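You operate a simulated robot arm through the tools that you are given. There is no shell and no other tool. Be economical: measure what you need, move in short steps, check, and stop when the job is done.

The job below is to be done with a simulated two-armed robot. You get a single attempt, and the scene is never put back.

TASK
Tighten the cap of bottle No 25, shake it till the dye is even and put it on the silver tray.
Fine: move it to the mat and hold it while you turn the cap; tighten before you shake. Set down upright: what you pick out.

It is judged by the outcome, as a careful person would: the job done as asked, and still so three seconds after it is handed in. It fails if anything else is knocked over, pushed out of place, dropped, spilled or broken. A push-on lid holds only when it is set on centred and level and pressed home; a screw cap is set on level and turned clockwise until tight.

THE ROBOT
Two 7-joint arms with two-finger parallel grippers on one trunk, on a base that drives. Base frame: it is fixed to the floor where the robot stands at the start and does not move with it; the origin is under the middle of the robot, x ahead of it, y to its left, z up; the surface under the hand at the start is at about z = 784. Lengths are in mm, angles in degrees, forces in N, time in s.
The left shoulder is at the start at [80, 131, 947], the right one opposite. With the tool pointing down near the work surface each hand reaches from about 400 to 860 mm from the robot's upright axis, wherever it stands, measured 20 degrees to its own side. Places, roughly: bleed screw [600, -400, 1000]; blue valve knob [600, -300, 800]; dose screw [700, -100, 1000]; dose slider [600, -100, 1000]; filter screw [400, -400, 800]; green plunger [700, -100, 1100]; green valve knob [600, -300, 800]; grey rubber mat [500, 100, 800]; pump less button [500, -500, 900]; pump more button [500, -500, 900]; pump on button [500, -600, 900]; silver tray [-1300, 400, 800]; slide switch [600, -500, 900]; tube clamp screw [400, -500, 800]; yellow pump button [500, -500, 900]; yellow valve knob [600, -400, 800]. Payload 1.57 kg a hand.
The TCP of each hand is the grasp point between the finger pads, 30 mm short of the fingertips. In the tool frame z runs along the fingers and y along their closing line. The gripper opens to 110 mm. The fingers are 24 mm wide and 12 mm thick; the gripper's body (48 by 112 mm) begins 78 mm behind the TCP.
Orientation is that of the tool frame in the base frame, as a unit quaternion [w, x, y, z]. With the fingers straight down and closing along the base's y, the tool's x points along the base's -x, its y along +y and its z along -z.

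THE INTERFACE
- The arms move only by the tool send_rows. It takes "left_increments", "right_increments" or both (then of equal length, played together; a hand with none holds still); each is a list of rows, each an object (a shift or turn left out is 0, a gripper value left out holds the last) with "dp": the shift along the tool's x, y, z in mm, a list of three; "angular": the turn, a rotation vector about the tool's x, y, z in degrees, a list of three; "fingers": the opening, from 0 (shut) to 1 (fully open). In form: [{"dp": [x, y, z], "angular": [wx, wy, wz], "fingers": fingers}, ...]. A call has 1 to 12 rows; each row shifts and turns the commanded pose from where the row before left it, along the tool's axes as they then stand. Rows are played at 5 a second. More than 50 mm and 8.6 degrees between two rows, or a gripper value outside its range, and nothing of the call is played. A pose out of reach is approached as far as the arm can. The call stops where the force on the tool passes 40 N (or 10 N more than at its start, if that is more) or the arm is blocked; 0.2 s more then pass. Each finger travels about 108 mm/s and halts on what it meets, pressing with about 36 N; the grip force reading is that of the motor and also rises with nothing between the fingers. The clock runs only during rows and for 0.2 s after the last one: add rows that do not move to give the fingers time. It gives the time, the measured TCP pose, the force on the tool (base axes), the opening and the grip force at its end, in the units of the frame above (readings bear some noise), with the torque about the TCP (base axes, N m) and any sound that the robot's microphone picked up.
- Cameras (640 x 400 px; columns grow to the right, rows downward): "scene" is now at [-56.5, 13.3, 1434.1]; the picture's right is [0.15, -0.99, 0.00], its down [-0.53, -0.08, -0.84] and it looks along [0.83, 0.13, -0.54] (base axes); focal length 264 px, centre (320, 200). "left" rides on the left gripper at [70, -16, -141] in its tool frame; the picture's right is [0.23, 0.97, 0.00], its down [-0.86, 0.20, -0.48] and it looks along [-0.47, 0.11, 0.88] (tool axes); focal length 222 px, centre (320, 200). "right" rides on the right gripper at [70, 16, -141] in its tool frame; the picture's right is [-0.23, 0.97, 0.00], its down [-0.86, -0.20, -0.48] and it looks along [-0.47, -0.11, 0.88] (tool axes); focal length 222 px, centre (320, 200). There is no depth. A picture from a camera that has moved, and an enlarged one, comes with that camera's place and axes in the base frame and with its lens. The place of the scene camera against the robot may be out by one fixed shift of up to 18 mm in any direction.
- snapshot(camera): a new picture of that camera. The clock stands still meanwhile.
- roll_base(legs): drives the robot by 1 to 6 legs, each [ahead, left, turn to the left] in mm, mm and degrees, along the robot's own axes; the way and the turn of a leg run together, so that a leg with both is an arc; at most 1500 mm and 180 degrees a leg. The arms and the cameras ride along, it lands a little off, and it stops where it bumps. It gives what a move gives.
- turn_head(pan, tilt): turns the head with the scene camera to pan (to the left, within 109 degrees either way) and tilt (down, from -29 to 69), counted from straight ahead of the robot. It gives what a move gives.
- inspect(camera, box): a new picture of the part [left, top, right, bottom] of that camera's present view, enlarged. The clock stands still meanwhile.
- close_job(): hands the job in; it is judged then, once.

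Work in short steps. Places have to be worked out from the pictures, the camera data and where the tool is seen: move nearer, look again, correct. Check each grasp and each placing, and mend what went wrong. You have 120 turns and 92 pictures in all, those below and enlarged ones among them. Open the grippers and draw the arms clear of the work before you hand the job in, unless the task says otherwise; then end with one line.

The tools are called after "Request:" as a command line: name --argument value ..., lists and objects as JSON in quotes. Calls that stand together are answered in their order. send_rows: Moves the arms, as the interface text tells. Its arguments: {"type":"object","properties":{"left_increments":{"type":"array","items":{"type":"object","properties":{"dp":{"type":"array","items":{"type":"number"}},"angular":{"type":"array","items":{"type":"number"}},"fingers":{"type":"number"}}}},"right_increments":{"type":"array","items":{"type":"object","properties":{"dp":{"type":"array","items":{"type":"number"}},"angular":{"type":"array","items":{"type":"number"}},"fingers":{"type":"number"}}}}},"required":[]} The other tools are called the same way: roll_base (legs) drives the base; turn_head (pan, tilt) turns the head that bears the scene camera; snapshot (camera) takes a picture; inspect (camera, box) takes an enlarged picture of a part of a camera's view; close_job () hands the job in.

At the start:

```text
time: 0.0
left_tool_pos: [345.9, 376.1, 1052.2]
left_tool_rot: [0.0, 0.0, 1.0, 0.0]
left_wrist_force: [-0.3, -0.6, -0.9]
left_torque: [-0.04, 0.03, 0.0]
left_finger_gap: 110.0
left_gripper_force: 0.1
right_tool_pos: [502.8, 93.2, 1141.5]
right_tool_rot: [0.0, 0.001, 1.0, 0.0]
right_wrist_force: [0.6, 0.0, 0.4]
right_torque: [-0.02, 0.01, -0.04]
right_finger_gap: 110.2
right_gripper_force: 0.1
robot x, y, heading: [-0.7, -2.1, 0.1]
head pan, tilt: [8.6, 32.4]
```

scene: 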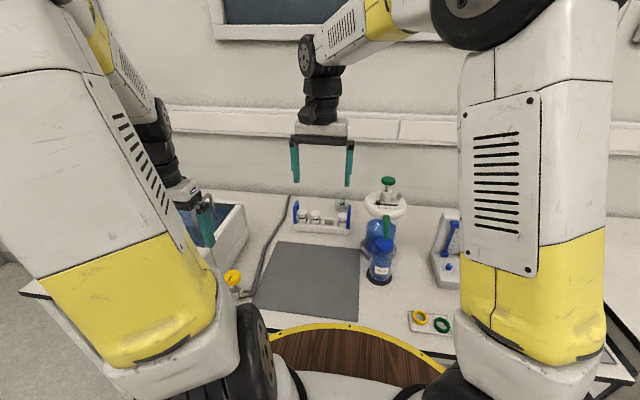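
right: 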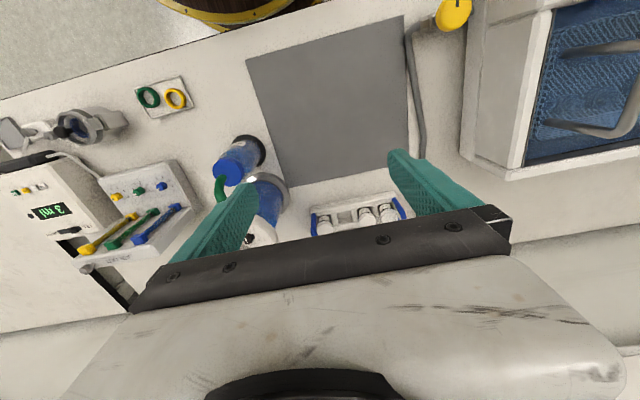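
left: 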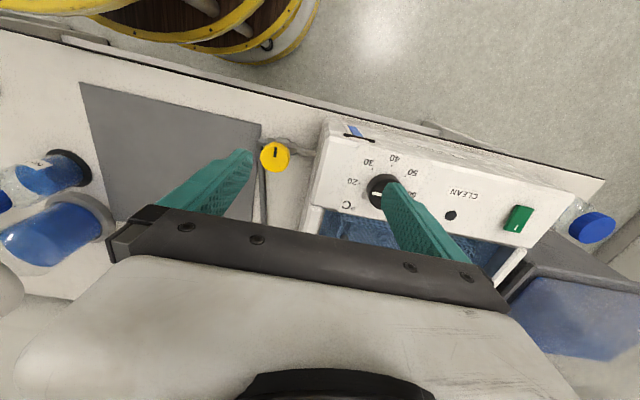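

I see a blue-capped bottle by the mat and another blue cap beyond the bath at the left. I'll enlarge both to read the labels.

Request:
inspect --camera "scene" --box '[340, 170, 440, 300]'

Request:
inspect --camera "left" --box '[0, 100, 160, 300]'

Request:
inspect --camera "left" --box '[480, 160, 640, 280]'

```text
3.08 times, centred on (390, 235) of scene
camera zoom: at [-56.5, 13.3, 1434.1], right [0.15, -0.99, 0.0], down [-0.53, -0.08, -0.84], along [0.83, 0.13, -0.54], focal length 811 px, centre (105, 92)
```

zoom: 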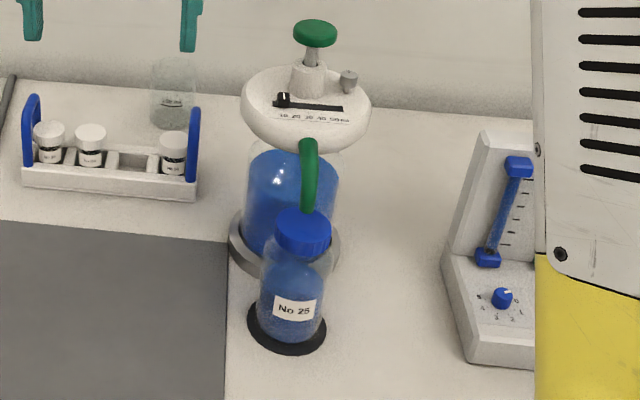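

```text
2.00 times, centred on (80, 200) of left
camera zoom: at [277.7, 360.3, 1195.3], right [-0.23, 0.97, 0.0], down [0.86, 0.2, 0.48], along [0.47, 0.11, -0.88], focal length 444 px, centre (800, 200)
```

zoom: 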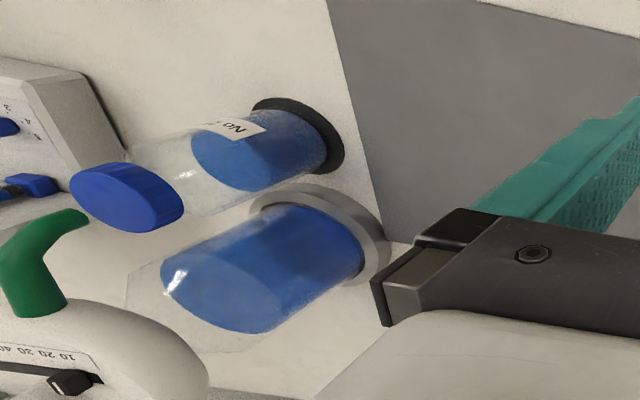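

```text
3.33 times, centred on (560, 220) of left
camera zoom: at [277.7, 360.3, 1195.3], right [-0.23, 0.97, 0.0], down [0.86, 0.2, 0.48], along [0.47, 0.11, -0.88], focal length 740 px, centre (-480, 133)
```

zoom: 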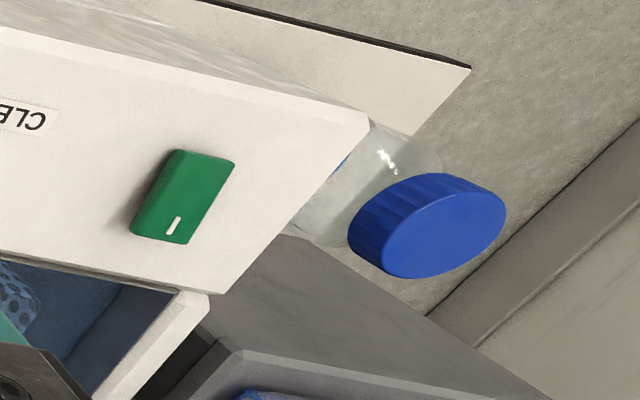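

Bottle No 25 stands in front of the dispenser at about (536, -82), about 140 mm tall. The mat spans about x 367–647, y -20–260. I'll move the right hand off to the right and bring the left hand to the middle, high up.

Request:
send_rows --right_increments '[{"dp": [9, -42, -7]}, {"dp": [9, -42, -7]}, {"dp": [9, -42, -7]}, {"dp": [9, -42, -7]}, {"dp": [9, -42, -7]}, {"dp": [9, -42, -7]}, {"dp": [9, -42, -7]}, {"dp": [9, -42, -7]}, {"dp": [0, 0, 0]}]'

Request:
send_rows --left_increments '[{"dp": [-9, -46, 0]}, {"dp": [-9, -46, 0]}, {"dp": [-9, -46, 0]}, {"dp": [-9, -46, 0]}, {"dp": [-9, -46, 0]}, {"dp": [-9, -46, 0]}, {"dp": [-9, -46, 0]}, {"dp": [-9, -46, 0]}, {"dp": [-9, -40, 0]}, {"dp": [0, 0, 0]}]'

Request:
send_rows --left_increments '[{"angular": [0, 0, 6.67]}, {"angular": [0, 0, 6.67]}, {"angular": [0, 0, 6.66]}, {"angular": [0, -8.125, 0]}, {"angular": [0, -8.125, 0]}, {"angular": [0, -8.125, 0]}, {"angular": [0, -8.125, 0]}, {"angular": [0, -8.125, 0]}, {"angular": [0, -8.125, 0]}, {"angular": [0, -8.125, 0]}, {"angular": [0, -8.125, 0]}, {"dp": [0, 0, 0]}]'

Request:
snapshot --camera "scene"

Request:
snapshot --camera "left"

```text
time: 2.0
left_tool_pos: [346.0, 376.9, 1053.3]
left_tool_rot: [0.0, 0.001, 1.0, 0.0]
left_wrist_force: [-1.2, -0.5, 0.2]
left_torque: [0.0, -0.04, -0.01]
left_finger_gap: 109.5
left_gripper_force: 0.1
right_tool_pos: [431.0, -242.6, 1197.0]
right_tool_rot: [0.0, -0.001, 1.0, -0.001]
right_wrist_force: [-0.4, 0.0, 0.1]
right_torque: [-0.03, 0.01, 0.01]
right_finger_gap: 110.0
right_gripper_force: 0.1
robot x, y, heading: [-2.6, -0.6, 0.1]
head pan, tilt: [8.6, 32.4]
```

```text
time: 4.2
left_tool_pos: [425.7, -32.8, 1054.5]
left_tool_rot: [0.0, 0.0, 1.0, -0.001]
left_wrist_force: [-0.3, 0.1, 0.3]
left_torque: [0.02, 0.01, 0.0]
left_finger_gap: 109.8
left_gripper_force: 0.0
right_tool_pos: [431.1, -243.4, 1196.4]
right_tool_rot: [0.0, 0.0, 1.0, 0.0]
right_wrist_force: [0.7, 0.0, 0.4]
right_torque: [0.0, 0.03, 0.01]
right_finger_gap: 109.7
right_gripper_force: 0.0
robot x, y, heading: [-1.2, -0.6, -0.1]
head pan, tilt: [8.6, 32.4]
```

```text
time: 6.8
left_tool_pos: [499.0, -84.4, 1098.5]
left_tool_rot: [0.529, 0.148, 0.83, -0.095]
left_wrist_force: [-0.4, -0.5, 0.3]
left_torque: [0.0, -0.02, -0.01]
left_finger_gap: 109.9
left_gripper_force: 0.1
left hand out of reach, approached as far as the arm can: row 8, 9, 10, 11
right_tool_pos: [431.4, -242.1, 1196.1]
right_tool_rot: [0.0, 0.0, 1.0, 0.0]
right_wrist_force: [0.2, -0.7, -0.5]
right_torque: [0.0, 0.01, -0.02]
right_finger_gap: 109.7
right_gripper_force: 0.0
robot x, y, heading: [-1.0, 1.0, -0.2]
head pan, tilt: [8.6, 32.4]
```

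```text
85 pictures are left
camera scene: at [-56.6, 13.2, 1434.1], right [0.15, -0.99, 0.0], down [-0.53, -0.08, -0.84], along [0.83, 0.13, -0.54], focal length 264 px, centre (320, 200)
```

scene: 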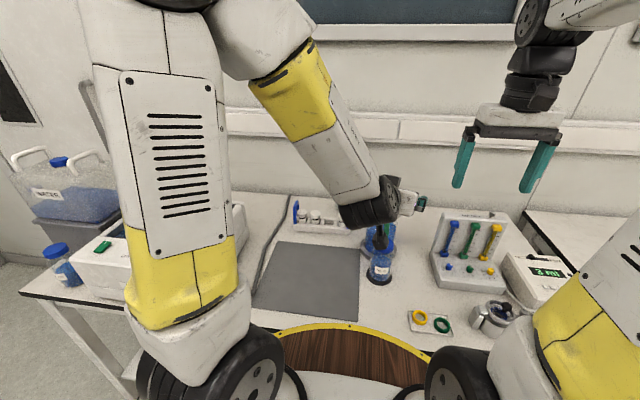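

```text
84 pictures are left
camera left: at [347.3, -45.8, 1096.7], right [0.24, 0.95, -0.21], down [0.0, 0.21, 0.98], along [0.97, -0.24, 0.05], focal length 222 px, centre (320, 200)
```

left: 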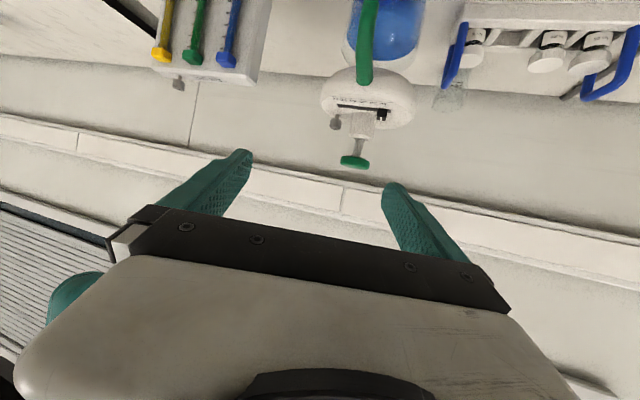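

The horizontal hand needs more room than the base gives here, so I'll back the robot up 170 mm and level out the readings.

Request:
roll_base --legs '[[-170, 0, 0]]'

Request:
send_rows --left_increments '[{"dp": [0, 0, 0]}, {"dp": [0, 0, 0]}]'

```text
time: 8.3
left_tool_pos: [325.0, -83.5, 1100.1]
left_tool_rot: [0.529, 0.146, 0.831, -0.093]
left_wrist_force: [0.0, -0.2, 0.3]
left_torque: [0.03, -0.02, 0.01]
left_finger_gap: 109.9
left_gripper_force: 0.1
right_tool_pos: [256.2, -241.8, 1196.5]
right_tool_rot: [0.0, 0.0, 1.0, 0.0]
right_wrist_force: [-0.2, -0.8, -0.3]
right_torque: [0.03, 0.03, 0.05]
right_finger_gap: 110.0
right_gripper_force: 0.0
robot x, y, heading: [-172.0, -2.0, 0.2]
head pan, tilt: [8.6, 32.4]
```

```text
time: 8.9
left_tool_pos: [324.5, -84.5, 1099.6]
left_tool_rot: [0.529, 0.146, 0.831, -0.093]
left_wrist_force: [-0.8, 0.7, -0.2]
left_torque: [0.02, 0.01, 0.01]
left_finger_gap: 110.1
left_gripper_force: 0.0
right_tool_pos: [257.8, -242.4, 1196.9]
right_tool_rot: [0.001, -0.001, 1.0, 0.0]
right_wrist_force: [0.1, -0.2, 0.1]
right_torque: [0.0, -0.04, 0.0]
right_finger_gap: 110.0
right_gripper_force: 0.0
robot x, y, heading: [-173.3, 0.5, -0.1]
head pan, tilt: [8.6, 32.4]
```

Orientation is as wanted (20° to the right, 25° down). I'll move to the pre-grasp point behind the bottle, (434, -45, 891).

Request:
send_rows --left_increments '[{"dp": [30.3, 14.8, 33.9]}, {"dp": [30.3, 14.8, 33.9]}, {"dp": [30.3, 14.8, 33.9]}, {"dp": [30.3, 14.8, 33.9]}, {"dp": [30.3, 14.8, 33.9]}, {"dp": [0, 0, 0]}]'

Request:
snapshot --camera "scene"

Request:
snapshot --camera "left"

```text
time: 10.3
left_tool_pos: [416.9, -49.2, 928.0]
left_tool_rot: [0.522, 0.154, 0.834, -0.094]
left_wrist_force: [-0.5, 0.1, -0.1]
left_torque: [0.0, 0.01, 0.0]
left_finger_gap: 109.8
left_gripper_force: 0.0
left hand out of reach, approached as far as the arm can: row 4, 5
right_tool_pos: [257.0, -241.8, 1196.5]
right_tool_rot: [0.0, -0.001, 1.0, 0.0]
right_wrist_force: [-0.6, 0.2, 0.9]
right_torque: [0.02, 0.02, 0.02]
right_finger_gap: 109.9
right_gripper_force: 0.1
robot x, y, heading: [-175.3, 2.0, -0.1]
head pan, tilt: [8.6, 32.4]
```

```text
83 pictures are left
camera scene: at [-231.2, 12.9, 1434.1], right [0.15, -0.99, 0.0], down [-0.53, -0.08, -0.84], along [0.83, 0.13, -0.54], focal length 264 px, centre (320, 200)
```

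scene: 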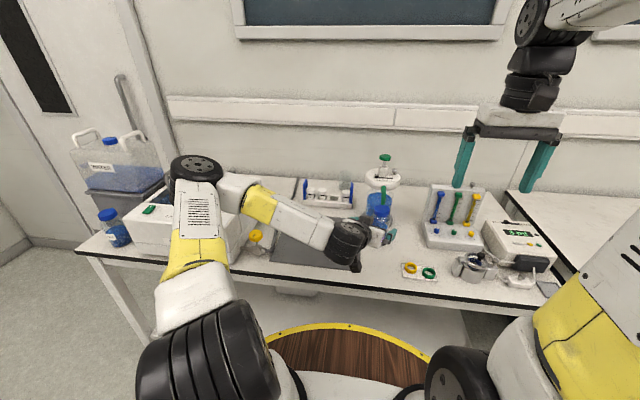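

```text
82 pictures are left
camera left: at [264.7, -9.0, 928.0], right [0.26, 0.95, -0.2], down [0.02, 0.2, 0.98], along [0.97, -0.25, 0.04], focal length 222 px, centre (320, 200)
```

left: 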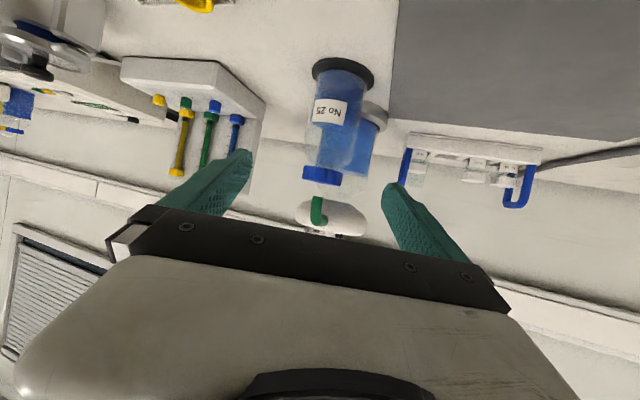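

The bottle looks to be at about (528, -80), cap z ≈ 897–923, body about 70 mm wide. The arm is too folded here, so I'll back off another 60 mm.

Request:
roll_base --legs '[[-60, 0, 0]]'

Request:
send_rows --left_increments '[{"dp": [0, 0, 15]}, {"dp": [0, 0, 15]}, {"dp": [0, 0, 0]}]'

```text
time: 11.2
left_tool_pos: [356.9, -50.5, 927.1]
left_tool_rot: [0.521, 0.155, 0.834, -0.095]
left_wrist_force: [-0.7, 0.3, 0.5]
left_torque: [-0.03, -0.01, 0.01]
left_finger_gap: 110.1
left_gripper_force: 0.0
right_tool_pos: [196.8, -242.4, 1196.6]
right_tool_rot: [0.0, 0.0, 1.0, 0.0]
right_wrist_force: [0.4, -0.2, -0.1]
right_torque: [0.03, -0.03, 0.0]
right_finger_gap: 109.9
right_gripper_force: 0.0
robot x, y, heading: [-234.3, -1.0, 0.1]
head pan, tilt: [8.6, 32.4]
```

```text
time: 12.1
left_tool_pos: [386.4, -51.3, 919.0]
left_tool_rot: [0.52, 0.156, 0.834, -0.096]
left_wrist_force: [0.7, -1.0, 0.2]
left_torque: [-0.02, -0.03, 0.01]
left_finger_gap: 110.1
left_gripper_force: 0.0
left hand out of reach, approached as far as the arm can: row 1, 2
right_tool_pos: [195.5, -242.5, 1196.3]
right_tool_rot: [0.0, 0.0, 1.0, 0.0]
right_wrist_force: [0.3, 0.5, 0.5]
right_torque: [0.0, 0.02, 0.03]
right_finger_gap: 109.9
right_gripper_force: 0.1
robot x, y, heading: [-237.6, 0.9, -0.2]
head pan, tilt: [8.6, 32.4]
```

Still a bit off the commanded pose. I'll step straight ahead 30 mm and see where it settles.

Request:
send_rows --left_increments '[{"dp": [-6, 5, 12.8]}, {"dp": [-6, 5, 12.8]}, {"dp": [0, 0, 0]}, {"dp": [0, 0, 0]}]'

Request:
snapshot --camera "left"

```text
time: 13.1
left_tool_pos: [416.5, -51.9, 920.2]
left_tool_rot: [0.521, 0.157, 0.833, -0.097]
left_wrist_force: [0.0, 0.0, 0.0]
left_torque: [-0.03, 0.03, -0.02]
left_finger_gap: 110.1
left_gripper_force: 0.1
right_tool_pos: [197.4, -241.7, 1196.1]
right_tool_rot: [0.0, 0.001, 1.0, 0.0]
right_wrist_force: [0.6, -0.3, -0.8]
right_torque: [0.0, 0.0, 0.02]
right_finger_gap: 110.0
right_gripper_force: 0.1
robot x, y, heading: [-232.3, -0.5, -0.1]
head pan, tilt: [8.6, 32.4]
```

```text
81 pictures are left
camera left: at [264.9, -11.0, 919.9], right [0.26, 0.94, -0.2], down [0.02, 0.2, 0.98], along [0.97, -0.26, 0.03], focal length 222 px, centre (320, 200)
```

left: 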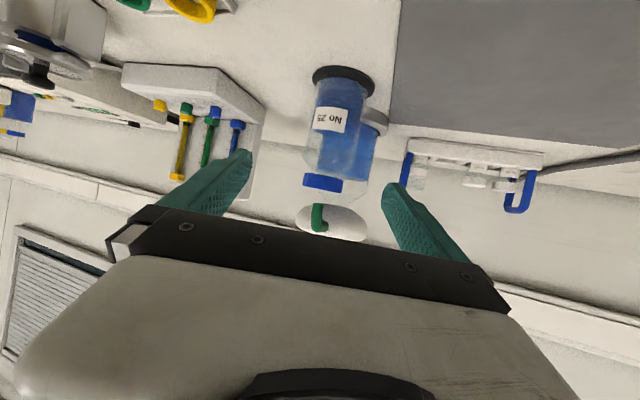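

Control tracks again. I'll go onto the approach line behind the bottle at about (433, -44, 883).

Request:
send_rows --left_increments '[{"dp": [13.8, 6.8, 13.9]}, {"dp": [13.8, 6.8, 13.9]}, {"dp": [0, 0, 0]}, {"dp": [0, 0, 0]}]'

Request:
snapshot --camera "left"

Request:
inspect --camera "scene" --box '[230, 150, 450, 300]'

```text
time: 14.1
left_tool_pos: [420.0, -51.1, 910.5]
left_tool_rot: [0.521, 0.156, 0.834, -0.096]
left_wrist_force: [-0.5, -0.6, -0.4]
left_torque: [-0.03, 0.01, -0.02]
left_finger_gap: 109.9
left_gripper_force: 0.1
left hand out of reach, approached as far as the arm can: row 1, 2
right_tool_pos: [197.5, -242.7, 1196.9]
right_tool_rot: [0.0, 0.0, 1.0, 0.0]
right_wrist_force: [-0.3, 0.4, 0.6]
right_torque: [-0.03, 0.0, 0.0]
right_finger_gap: 110.1
right_gripper_force: 0.1
robot x, y, heading: [-235.0, 2.5, -0.1]
head pan, tilt: [8.6, 32.4]
```

```text
80 pictures are left
camera left: at [268.5, -9.3, 910.5], right [0.26, 0.94, -0.2], down [0.02, 0.2, 0.98], along [0.97, -0.26, 0.03], focal length 222 px, centre (320, 200)
```

left: 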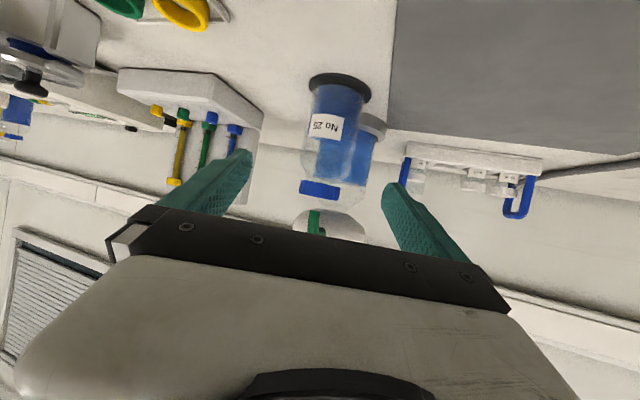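

```text
2.67 times, centred on (340, 225) of scene
camera zoom: at [-290.8, 13.1, 1434.1], right [0.15, -0.99, 0.0], down [-0.53, -0.08, -0.84], along [0.83, 0.13, -0.54], focal length 703 px, centre (267, 133)
```

zoom: 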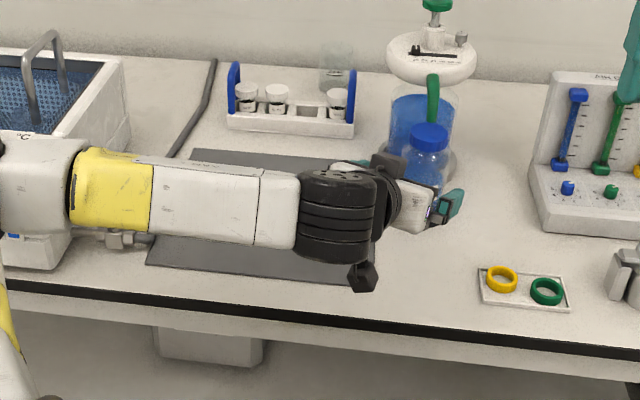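

The left forearm comes in from the left, so pointing straight ahead bends the wrist to its limit. I'll yaw the hand 20° further right and pitch 10° further down, then look again.

Request:
send_rows --left_increments '[{"dp": [-10, 0, -10]}, {"angular": [6, 0, 2.9]}, {"angular": [6, 0, 2.9]}, {"angular": [6, 0, 2.9]}, {"angular": [0, 5, 0]}, {"angular": [0, 5, 0]}, {"dp": [0, 0, 0]}, {"dp": [0, 0, 0]}]'

```text
time: 15.8
left_tool_pos: [416.2, -49.3, 923.7]
left_tool_rot: [0.426, 0.312, 0.834, -0.158]
left_wrist_force: [0.2, -0.2, -0.3]
left_torque: [0.0, 0.01, 0.02]
left_finger_gap: 109.9
left_gripper_force: 0.0
right_tool_pos: [195.9, -242.1, 1196.7]
right_tool_rot: [0.0, 0.0, 1.0, 0.0]
right_wrist_force: [-0.7, -0.3, -0.5]
right_torque: [-0.01, -0.03, 0.01]
right_finger_gap: 109.9
right_gripper_force: 0.1
robot x, y, heading: [-237.1, 1.0, -0.2]
head pan, tilt: [8.6, 32.4]
```

All reachable now. I move to the new pre-grasp point (458, -22, 902) and look.

Request:
send_rows --left_increments '[{"dp": [4.9, 24, 12.2]}, {"dp": [4.8, 23.9, 12.1], "fingers": 0.9}, {"dp": [0, 0, 0]}, {"dp": [0, 0, 0]}]'

Request:
snapshot --camera "left"

Request:
inspect --camera "scene" --box '[230, 150, 450, 300]'

```text
time: 16.9
left_tool_pos: [457.4, -21.2, 902.3]
left_tool_rot: [0.425, 0.313, 0.834, -0.159]
left_wrist_force: [-0.2, -0.2, 0.0]
left_torque: [0.02, -0.01, -0.01]
left_finger_gap: 99.2
left_gripper_force: 0.0
right_tool_pos: [197.2, -242.7, 1196.2]
right_tool_rot: [0.0, 0.0, 1.0, 0.0]
right_wrist_force: [0.8, -0.1, 0.7]
right_torque: [0.0, 0.0, -0.02]
right_finger_gap: 110.0
right_gripper_force: 0.1
robot x, y, heading: [-233.7, -0.6, -0.1]
head pan, tilt: [8.6, 32.4]
```

```text
78 pictures are left
camera left: at [330.7, 68.4, 929.3], right [0.54, 0.82, -0.18], down [0.22, 0.07, 0.97], along [0.81, -0.56, -0.14], focal length 222 px, centre (320, 200)
```

left: 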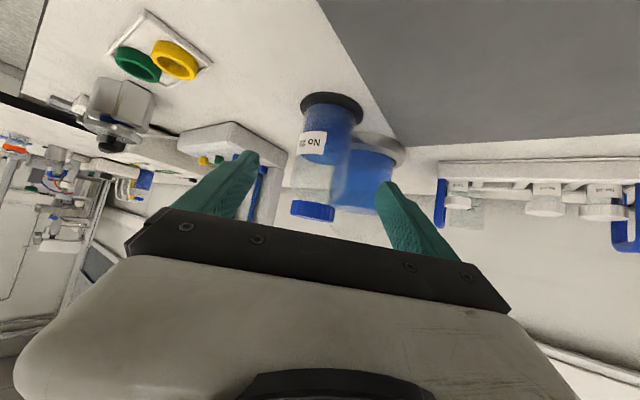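

```text
2.67 times, centred on (340, 225) of scene
camera zoom: at [-290.8, 13.1, 1434.1], right [0.15, -0.99, 0.0], down [-0.53, -0.08, -0.84], along [0.83, 0.13, -0.54], focal length 703 px, centre (267, 133)
```

zoom: 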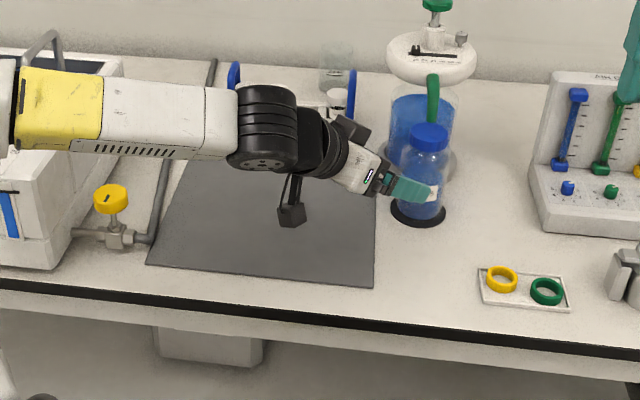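

The bottle is at about (527, -77), well aligned with the fingers. I'll advance 110 mm along the fingers, then look before closing.

Request:
send_rows --left_increments '[{"dp": [0, 2.5, 28]}, {"dp": [0, 0, 28]}, {"dp": [0, 0, 28]}, {"dp": [0, 0, 28]}, {"dp": [0, 0, 0]}]'

Request:
snapshot --camera "left"

Request:
inspect --camera "scene" --box '[310, 160, 430, 260]'

```text
time: 18.1
left_tool_pos: [525.5, -78.8, 835.8]
left_tool_rot: [0.425, 0.314, 0.834, -0.159]
left_wrist_force: [1.5, -1.0, 0.6]
left_torque: [0.01, 0.01, -0.03]
left_finger_gap: 99.0
left_gripper_force: 0.0
right_tool_pos: [197.2, -242.5, 1198.1]
right_tool_rot: [0.0, 0.001, 1.0, 0.001]
right_wrist_force: [0.1, -0.3, -0.2]
right_torque: [-0.03, -0.01, -0.02]
right_finger_gap: 110.2
right_gripper_force: 0.0
robot x, y, heading: [-233.7, 1.5, -0.1]
head pan, tilt: [8.6, 32.4]
```

```text
76 pictures are left
camera left: at [400.1, 10.5, 864.3], right [0.54, 0.82, -0.18], down [0.22, 0.07, 0.97], along [0.81, -0.56, -0.14], focal length 222 px, centre (320, 200)
```

left: 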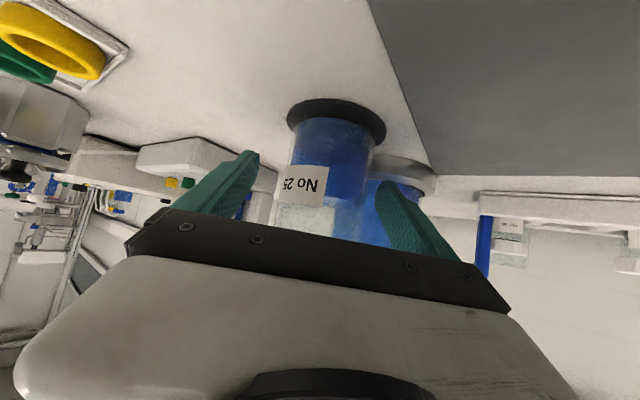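

```text
4.00 times, centred on (370, 210) of scene
camera zoom: at [-290.8, 13.1, 1434.1], right [0.15, -0.99, 0.0], down [-0.53, -0.08, -0.84], along [0.83, 0.13, -0.54], focal length 1054 px, centre (120, 160)
```

zoom: 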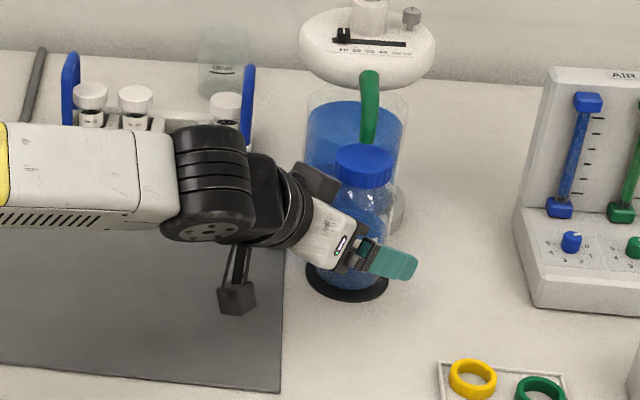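

Fingers straddle the bottle body. Closing on it.

Request:
send_rows --left_increments '[{"fingers": 0.6}, {"fingers": 0.5}, {"fingers": 0.5}, {"fingers": 0.5}]'

Request:
snapshot --camera "left"

```text
time: 19.1
left_tool_pos: [526.2, -78.8, 836.3]
left_tool_rot: [0.425, 0.313, 0.835, -0.158]
left_wrist_force: [0.8, 0.6, -0.9]
left_torque: [0.0, -0.03, -0.01]
left_finger_gap: 64.8
left_gripper_force: 36.3
right_tool_pos: [197.1, -243.0, 1196.1]
right_tool_rot: [0.0, 0.0, 1.0, 0.0]
right_wrist_force: [0.4, -1.3, 0.5]
right_torque: [-0.02, 0.02, 0.02]
right_finger_gap: 110.0
right_gripper_force: 0.0
robot x, y, heading: [-237.5, -0.3, 0.0]
head pan, tilt: [8.6, 32.4]
```

```text
74 pictures are left
camera left: at [399.9, 10.5, 864.4], right [0.54, 0.82, -0.18], down [0.22, 0.07, 0.97], along [0.81, -0.56, -0.14], focal length 222 px, centre (320, 200)
```

left: 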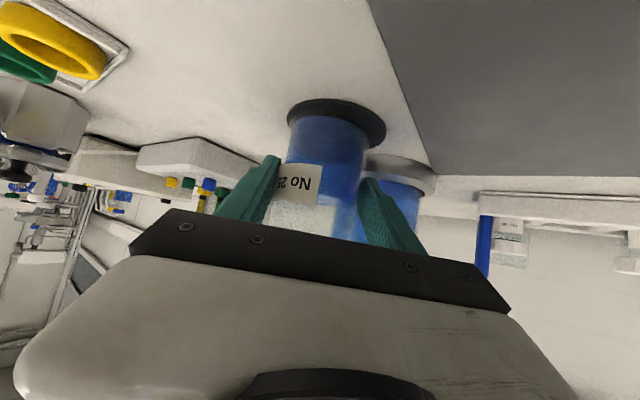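

Grip holds at 65 mm. I lift 4 mm only (spout nearby above) and check.

Request:
send_rows --left_increments '[{"dp": [-3.2, 0, -2.3], "fingers": 0.45}, {"dp": [0, 0, 0]}, {"dp": [0, 0, 0]}]'

Request:
inspect --camera "scene" --box '[310, 160, 430, 260]'

Request:
snapshot --camera "left"

```text
time: 19.9
left_tool_pos: [526.3, -79.6, 841.0]
left_tool_rot: [0.424, 0.314, 0.834, -0.16]
left_wrist_force: [0.1, 0.2, -3.3]
left_torque: [0.04, 0.04, -0.02]
left_finger_gap: 64.8
left_gripper_force: 36.8
right_tool_pos: [196.0, -243.2, 1197.3]
right_tool_rot: [0.0, 0.0, 1.0, 0.0]
right_wrist_force: [0.3, 0.1, 0.1]
right_torque: [-0.01, 0.04, -0.01]
right_finger_gap: 110.0
right_gripper_force: 0.0
robot x, y, heading: [-236.0, 1.1, -0.0]
head pan, tilt: [8.6, 32.4]
```

```text
4.00 times, centred on (370, 210) of scene
camera zoom: at [-290.6, 13.0, 1434.1], right [0.15, -0.99, 0.0], down [-0.53, -0.08, -0.84], along [0.83, 0.13, -0.54], focal length 1054 px, centre (120, 160)
```

zoom: 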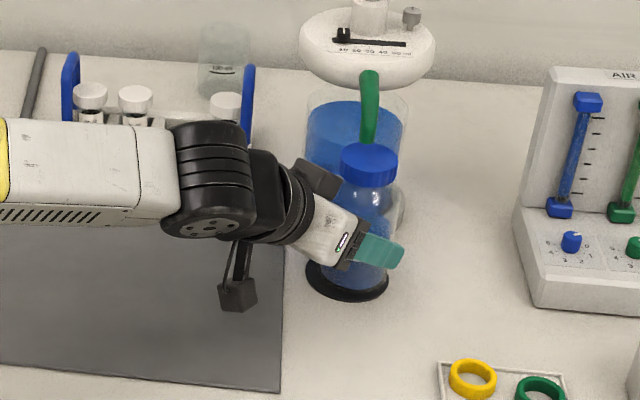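

```text
72 pictures are left
camera left: at [399.6, 9.8, 868.2], right [0.54, 0.82, -0.18], down [0.22, 0.07, 0.97], along [0.81, -0.57, -0.14], focal length 222 px, centre (320, 200)
```

left: 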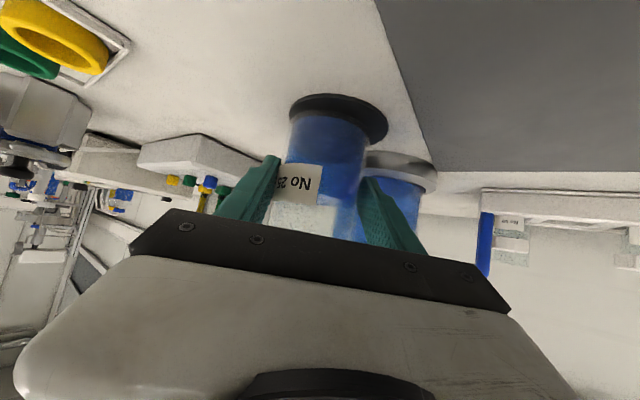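

The bottle is clear of its disc. I pull it straight back from under the spout, raise 25 mm, then carry it over the mat to about (520, 50).

Request:
send_rows --left_increments '[{"dp": [11.8, -17.5, -16.3]}, {"dp": [11.8, -17.5, -16.3]}, {"dp": [11.8, -17.5, -16.3]}, {"dp": [-20, 0, -14.7]}, {"dp": [4.4, 36.7, -5.9]}, {"dp": [4.4, 36.7, -5.9]}, {"dp": [4.4, 36.7, -5.9]}, {"dp": [4.4, 36.7, -5.9]}, {"dp": [0, 0, 0]}]'

Request:
snapshot --camera "scene"

Request:
snapshot --camera "left"

```text
time: 21.9
left_tool_pos: [520.2, 49.8, 863.6]
left_tool_rot: [0.425, 0.313, 0.834, -0.159]
left_wrist_force: [0.5, 0.8, -3.0]
left_torque: [0.03, 0.03, -0.01]
left_finger_gap: 65.0
left_gripper_force: 36.5
right_tool_pos: [196.6, -242.6, 1196.5]
right_tool_rot: [0.0, 0.0, 1.0, 0.0]
right_wrist_force: [-0.3, -0.5, 0.9]
right_torque: [0.0, 0.03, 0.01]
right_finger_gap: 109.9
right_gripper_force: 0.0
robot x, y, heading: [-234.3, 2.9, 0.0]
head pan, tilt: [8.6, 32.4]
```

```text
71 pictures are left
camera scene: at [-290.6, 13.1, 1434.1], right [0.15, -0.99, 0.0], down [-0.53, -0.08, -0.84], along [0.83, 0.13, -0.54], focal length 264 px, centre (320, 200)
```

scene: 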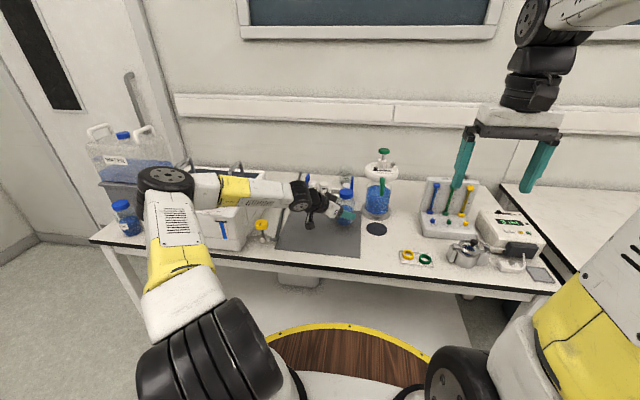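

```text
70 pictures are left
camera left: at [394.4, 139.5, 891.0], right [0.54, 0.82, -0.18], down [0.22, 0.07, 0.97], along [0.81, -0.57, -0.14], focal length 222 px, centre (320, 200)
```

left: 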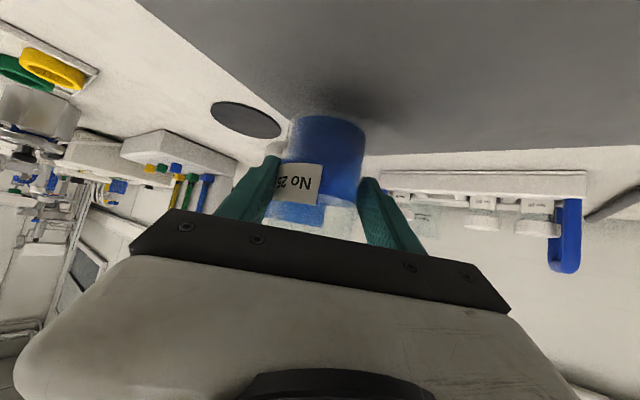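

Bottle is over the mat. Lowering 24 mm, then in small steps until the bottom touches.

Request:
send_rows --left_increments '[{"dp": [9.7, 0, 7]}, {"dp": [9.7, 0, 7]}, {"dp": [0, 0, 0]}]'

Request:
send_rows --left_increments '[{"dp": [1.6, 0, 1.2]}, {"dp": [1.6, 0, 1.2]}, {"dp": [0, 0, 0]}]'

```text
time: 22.6
left_tool_pos: [522.1, 50.0, 840.8]
left_tool_rot: [0.425, 0.313, 0.835, -0.159]
left_wrist_force: [-0.6, -0.2, -3.6]
left_torque: [0.04, 0.03, 0.0]
left_finger_gap: 65.0
left_gripper_force: 35.8
right_tool_pos: [196.8, -241.8, 1196.4]
right_tool_rot: [0.0, 0.001, 1.0, 0.0]
right_wrist_force: [0.2, -1.0, 0.4]
right_torque: [0.01, 0.02, -0.01]
right_finger_gap: 109.9
right_gripper_force: 0.1
robot x, y, heading: [-232.5, 5.1, -0.1]
head pan, tilt: [8.6, 32.4]
```

```text
time: 23.4
left_tool_pos: [521.1, 49.9, 839.0]
left_tool_rot: [0.426, 0.313, 0.834, -0.159]
left_wrist_force: [-5.9, 2.5, 7.2]
left_torque: [0.08, 0.34, 0.0]
left_finger_gap: 64.4
left_gripper_force: 36.1
right_tool_pos: [195.6, -243.0, 1196.4]
right_tool_rot: [0.0, 0.001, 1.0, 0.0]
right_wrist_force: [0.8, 0.9, 0.5]
right_torque: [0.03, 0.01, -0.01]
right_finger_gap: 109.8
right_gripper_force: 0.0
robot x, y, heading: [-233.1, -0.5, -0.2]
head pan, tilt: [8.6, 32.4]
```

Bottle stands on the mat (contact felt at z≈839) and the left hand holds it. Now I bring the right hand, fingers down, to above and short of the cap.

Request:
send_rows --right_increments '[{"dp": [-31.4, 32.6, 10.8]}, {"dp": [-31.4, 32.6, 10.8]}, {"dp": [-31.4, 32.6, 10.8]}, {"dp": [-31.4, 32.6, 10.8]}, {"dp": [-31.4, 32.6, 10.8]}, {"dp": [-31.4, 32.6, 10.8]}, {"dp": [-31.4, 32.6, 10.8]}, {"dp": [-31.4, 32.6, 10.8]}, {"dp": [-31.4, 32.6, 10.8]}, {"dp": [0, 0, 0]}]'

Request:
snapshot --camera "right"

Request:
snapshot --camera "scene"

```text
time: 25.6
left_tool_pos: [521.3, 49.0, 838.3]
left_tool_rot: [0.426, 0.313, 0.834, -0.159]
left_wrist_force: [-1.7, -1.5, 13.8]
left_torque: [-0.34, -0.14, 0.03]
left_finger_gap: 64.9
left_gripper_force: 36.1
right_tool_pos: [478.8, 50.3, 1100.9]
right_tool_rot: [0.0, 0.0, 1.0, 0.001]
right_wrist_force: [0.7, -0.1, -0.5]
right_torque: [-0.02, -0.04, 0.05]
right_finger_gap: 110.0
right_gripper_force: 0.1
robot x, y, heading: [-237.3, 1.8, 0.1]
head pan, tilt: [8.6, 32.4]
```

```text
69 pictures are left
camera right: at [409.4, 66.3, 1243.1], right [0.23, 0.97, 0.0], down [0.86, -0.2, 0.48], along [0.47, -0.11, -0.88], focal length 222 px, centre (320, 200)
```

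right: 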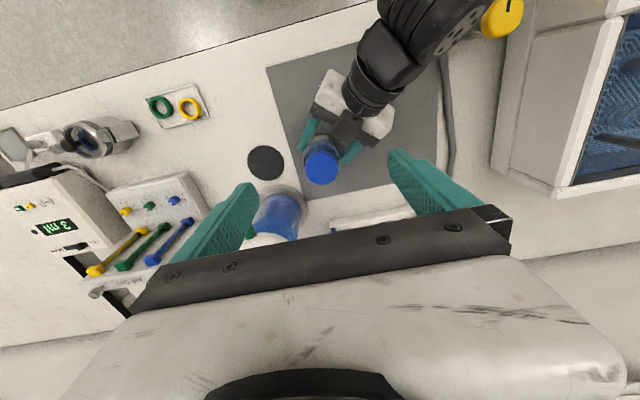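

```text
68 pictures are left
camera scene: at [-291.2, 13.0, 1434.1], right [0.15, -0.99, 0.0], down [-0.53, -0.08, -0.84], along [0.83, 0.13, -0.54], focal length 264 px, centre (320, 200)
```

scene: 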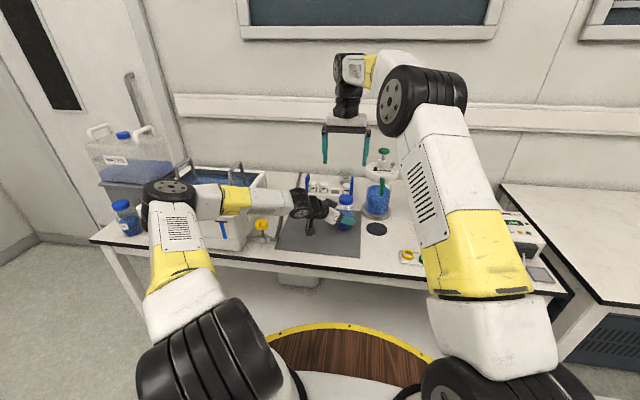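

The right camera puts the cap at about (527, 42). I go down to z 1000 over it and re-measure.

Request:
send_rows --right_increments '[{"dp": [-16, -2, 33]}, {"dp": [-16, -2, 33]}, {"dp": [-15, -2, 34]}, {"dp": [0, 0, 0]}]'

Request:
inspect --camera "right" --box '[200, 50, 460, 230]'

```text
time: 26.6
left_tool_pos: [521.6, 49.7, 838.4]
left_tool_rot: [0.426, 0.313, 0.834, -0.159]
left_wrist_force: [1.1, -2.9, 15.7]
left_torque: [-0.37, -0.26, 0.02]
left_finger_gap: 65.2
left_gripper_force: 36.5
right_tool_pos: [525.4, 44.4, 996.6]
right_tool_rot: [0.0, 0.001, 1.0, 0.001]
right_wrist_force: [-0.5, 0.2, -0.3]
right_torque: [-0.01, 0.0, -0.01]
right_finger_gap: 110.1
right_gripper_force: 0.1
robot x, y, heading: [-236.0, 2.7, -0.4]
head pan, tilt: [8.6, 32.4]
```

```text
2.22 times, centred on (330, 140) of right
camera zoom: at [455.7, 61.1, 1140.0], right [0.23, 0.97, 0.0], down [0.85, -0.2, 0.48], along [0.47, -0.11, -0.88], focal length 494 px, centre (298, 333)
```

zoom: 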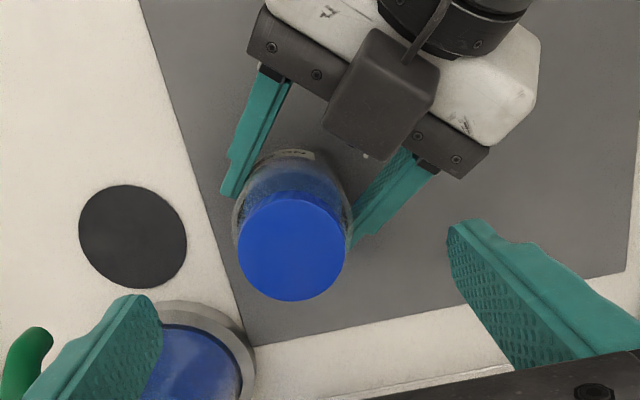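

The cap is at about (527, 41), 48 mm across. The left hand presses a bit hard (15 N), so I ease it up 1 mm and check the bottle is upright.

Request:
send_rows --left_increments '[{"dp": [-0.8, 0, -0.6]}, {"dp": [0, 0, 0]}]'

Request:
snapshot --camera "left"

Request:
inspect --camera "scene" --box '[290, 160, 410, 260]'

```text
time: 27.2
left_tool_pos: [521.1, 50.1, 839.8]
left_tool_rot: [0.425, 0.313, 0.834, -0.159]
left_wrist_force: [5.5, -4.6, 6.3]
left_torque: [-0.49, -0.59, -0.03]
left_finger_gap: 65.0
left_gripper_force: 36.5
right_tool_pos: [525.6, 44.3, 997.3]
right_tool_rot: [-0.001, 0.0, 1.0, 0.0]
right_wrist_force: [0.2, -0.4, -0.3]
right_torque: [-0.01, 0.0, 0.01]
right_finger_gap: 109.9
right_gripper_force: 0.0
robot x, y, heading: [-238.7, -1.0, -0.1]
head pan, tilt: [8.6, 32.4]
```

```text
66 pictures are left
camera left: at [394.5, 139.1, 865.7], right [0.54, 0.82, -0.18], down [0.22, 0.07, 0.97], along [0.81, -0.57, -0.14], focal length 222 px, centre (320, 200)
```

left: 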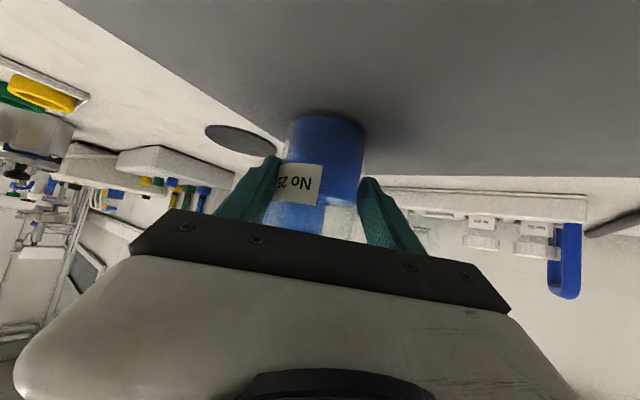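

```text
4.00 times, centred on (350, 210) of scene
camera zoom: at [-290.7, 13.0, 1434.1], right [0.15, -0.99, 0.0], down [-0.53, -0.08, -0.84], along [0.83, 0.13, -0.54], focal length 1054 px, centre (200, 160)
```

zoom: 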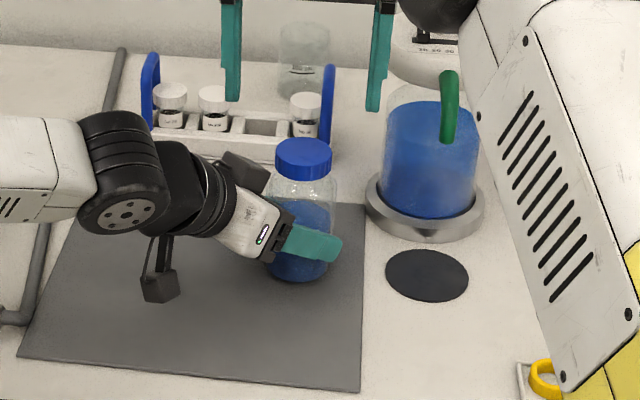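

The bottle is upright. I center the right hand on the cap, turn the closing line 15° to stay clear of the left wrist box, narrow to 75 mm and descend to z 955.

Request:
send_rows --right_increments '[{"dp": [-1.5, -3.2, 0], "angular": [0, 0, 7.5], "fingers": 0.68}, {"angular": [0, 0, 7.5]}, {"dp": [0, 0, 14]}, {"dp": [0, 0, 14]}, {"dp": [0, 0, 14]}, {"dp": [0, 0, 0]}]'

Request:
snapshot --camera "right"

Request:
inspect --camera "scene" --box '[290, 160, 410, 260]'

```text
time: 28.6
left_tool_pos: [520.8, 49.7, 838.3]
left_tool_rot: [0.425, 0.313, 0.835, -0.159]
left_wrist_force: [-1.5, -3.0, 1.7]
left_torque: [-0.14, -0.07, -0.09]
left_finger_gap: 64.8
left_gripper_force: 35.9
right_tool_pos: [529.2, 42.4, 956.8]
right_tool_rot: [0.001, 0.13, 0.991, 0.0]
right_wrist_force: [1.2, -0.3, 0.6]
right_torque: [0.03, -0.02, -0.03]
right_finger_gap: 75.0
right_gripper_force: 0.1
robot x, y, heading: [-237.1, 0.4, -0.4]
head pan, tilt: [8.6, 32.4]
```

```text
64 pictures are left
camera right: at [465.1, 75.6, 1099.4], right [0.47, 0.88, 0.0], down [0.77, -0.41, 0.48], along [0.42, -0.23, -0.88], focal length 222 px, centre (320, 200)
```

right: 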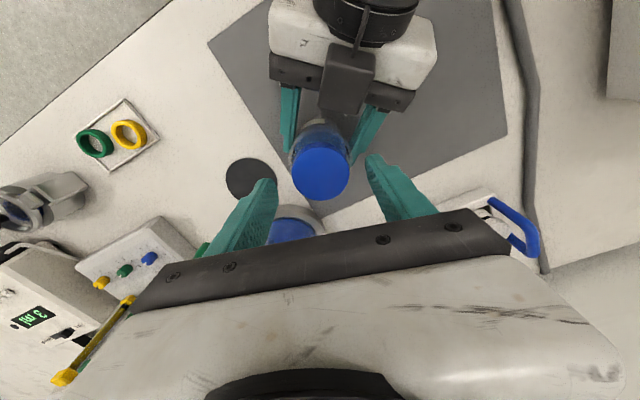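

```text
4.00 times, centred on (350, 210) of scene
camera zoom: at [-290.8, 13.1, 1434.1], right [0.15, -0.99, 0.0], down [-0.53, -0.08, -0.84], along [0.83, 0.13, -0.54], focal length 1054 px, centre (200, 160)
```

zoom: 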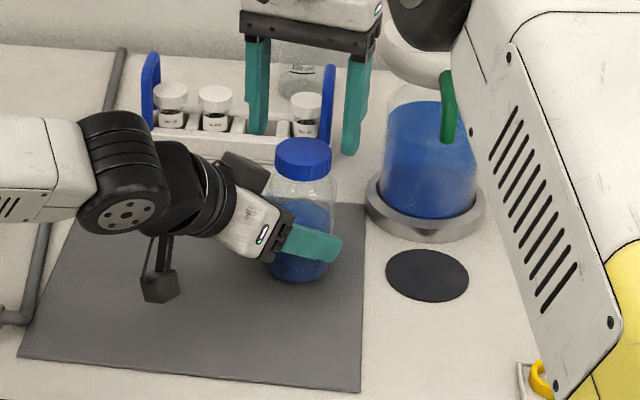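

Cap centre is about (526.5, 42), nicely between the fingers. Descend to z≈922 and close on the cap.

Request:
send_rows --right_increments '[{"dp": [1.9, -0.5, 12]}, {"dp": [0, 0, 12]}, {"dp": [0, 0, 10]}, {"fingers": 0.5}, {"fingers": 0.35}, {"fingers": 0.35}, {"fingers": 0.35}]'

Request:
inspect --camera "scene" --box '[290, 160, 410, 260]'

```text
time: 30.2
left_tool_pos: [520.6, 50.7, 838.3]
left_tool_rot: [0.425, 0.313, 0.834, -0.159]
left_wrist_force: [-2.3, -1.8, -5.0]
left_torque: [0.17, -0.07, -0.01]
left_finger_gap: 64.8
left_gripper_force: 35.9
right_tool_pos: [527.3, 42.0, 923.6]
right_tool_rot: [0.0, 0.13, 0.992, 0.0]
right_wrist_force: [2.0, 1.5, 0.9]
right_torque: [0.0, -0.07, 0.01]
right_finger_gap: 48.1
right_gripper_force: 36.5
robot x, y, heading: [-238.3, -2.9, -0.2]
head pan, tilt: [8.6, 32.4]
```

```text
4.00 times, centred on (350, 210) of scene
camera zoom: at [-290.5, 13.2, 1434.1], right [0.15, -0.99, 0.0], down [-0.53, -0.08, -0.84], along [0.83, 0.13, -0.54], focal length 1054 px, centre (200, 160)
```

zoom: 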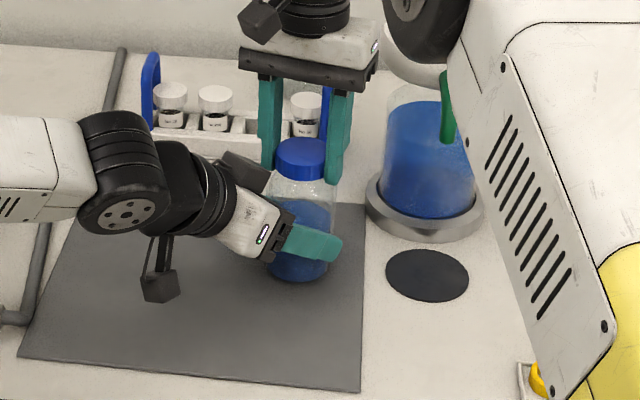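

Cap gripped, well centred. Turning it clockwise 72° while the left hand holds the bottle.

Request:
send_rows --right_increments '[{"angular": [0, 0, 8]}, {"angular": [0, 0, 8]}, {"angular": [0, 0, 8]}, {"angular": [0, 0, 8]}, {"angular": [0, 0, 8]}, {"angular": [0, 0, 8]}, {"angular": [0, 0, 8]}, {"angular": [0, 0, 8]}, {"angular": [0, 0, 8]}, {"dp": [0, 0, 0]}]'

Request:
inspect --camera "scene" --box '[290, 160, 410, 260]'

```text
time: 32.5
left_tool_pos: [519.1, 48.3, 837.9]
left_tool_rot: [0.425, 0.315, 0.834, -0.161]
left_wrist_force: [-25.6, -15.2, 0.7]
left_torque: [0.7, -1.36, -0.37]
left_finger_gap: 65.3
left_gripper_force: 35.8
right_tool_pos: [528.1, 44.0, 922.2]
right_tool_rot: [0.002, 0.689, 0.725, 0.002]
right_wrist_force: [24.4, 14.3, -4.0]
right_torque: [0.62, -0.79, 0.1]
right_finger_gap: 48.4
right_gripper_force: 36.0
robot x, y, heading: [-234.6, -2.5, 0.0]
head pan, tilt: [8.6, 32.4]
```

```text
4.00 times, centred on (350, 210) of scene
camera zoom: at [-290.5, 13.2, 1434.1], right [0.15, -0.99, 0.0], down [-0.53, -0.08, -0.84], along [0.83, 0.13, -0.54], focal length 1054 px, centre (200, 160)
```

zoom: 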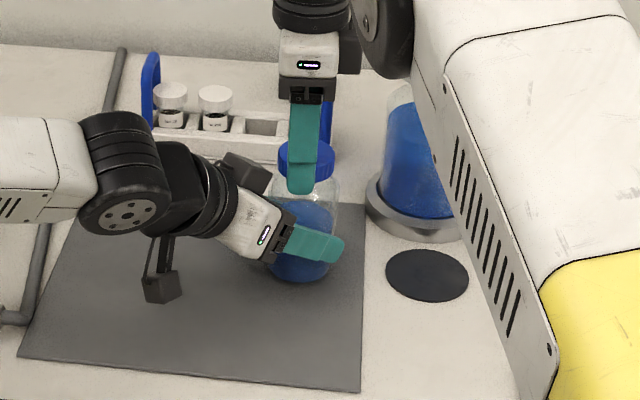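

Turned freely (little twist torque), with some sideways load from slight off-centre. I release, turn back and check centring before re-gripping.

Request:
send_rows --right_increments '[{"fingers": 0.56}, {"fingers": 0.56}, {"angular": [0, 0, -8]}, {"angular": [0, 0, -8]}, {"angular": [0, 0, -8]}, {"angular": [0, 0, -8]}, {"angular": [0, 0, -8]}, {"angular": [0, 0, -8]}, {"angular": [0, 0, -8]}, {"angular": [0, 0, -8]}, {"angular": [0, 0, -8]}, {"dp": [0, 0, 0]}]'

Request:
snapshot --camera "right"

```text
time: 35.0
left_tool_pos: [520.8, 50.7, 837.7]
left_tool_rot: [0.425, 0.314, 0.834, -0.159]
left_wrist_force: [-0.1, 0.3, -3.7]
left_torque: [0.0, 0.04, -0.03]
left_finger_gap: 64.9
left_gripper_force: 36.7
right_tool_pos: [526.0, 42.3, 924.4]
right_tool_rot: [-0.001, 0.13, 0.992, 0.0]
right_wrist_force: [-0.7, 0.0, 0.7]
right_torque: [-0.01, 0.02, 0.02]
right_finger_gap: 61.6
right_gripper_force: 0.0
robot x, y, heading: [-233.8, 2.7, -0.0]
head pan, tilt: [8.6, 32.4]
```

```text
60 pictures are left
camera right: at [463.0, 75.4, 1065.5], right [0.47, 0.88, 0.0], down [0.78, -0.41, 0.48], along [0.42, -0.23, -0.88], focal length 222 px, centre (320, 200)
```

right: 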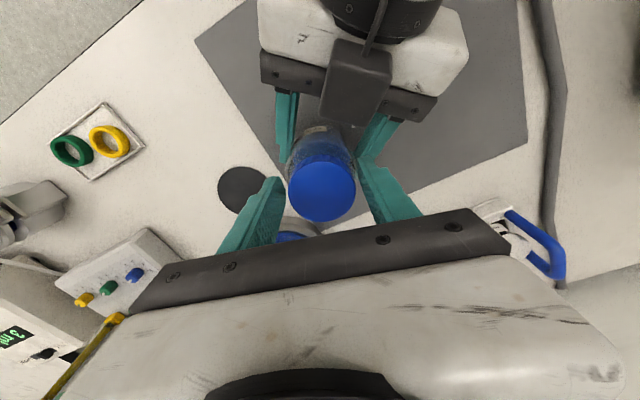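

Cap centre (527, 42) matches the hand. Re-grip and turn another 72°.

Request:
send_rows --right_increments '[{"dp": [-0.7, 0, 0], "fingers": 0.35}, {"dp": [0, 0, 0]}, {"dp": [0, 0, 0]}, {"angular": [0, 0, 8]}, {"angular": [0, 0, 8]}, {"angular": [0, 0, 8]}, {"angular": [0, 0, 8]}, {"angular": [0, 0, 8]}, {"angular": [0, 0, 8]}, {"angular": [0, 0, 8]}, {"angular": [0, 0, 8]}, {"angular": [0, 0, 8]}]'

```text
time: 37.6
left_tool_pos: [520.9, 49.4, 837.5]
left_tool_rot: [0.424, 0.313, 0.835, -0.16]
left_wrist_force: [-17.9, -10.2, -2.6]
left_torque: [0.07, -0.16, -0.56]
left_finger_gap: 67.3
left_gripper_force: 9.3
right_tool_pos: [529.6, 41.6, 926.1]
right_tool_rot: [0.002, 0.69, 0.724, 0.002]
right_wrist_force: [16.2, 6.2, 7.7]
right_torque: [0.19, -1.05, 0.38]
right_finger_gap: 48.7
right_gripper_force: 35.9
robot x, y, heading: [-235.8, 1.9, -0.1]
head pan, tilt: [8.6, 32.4]
```

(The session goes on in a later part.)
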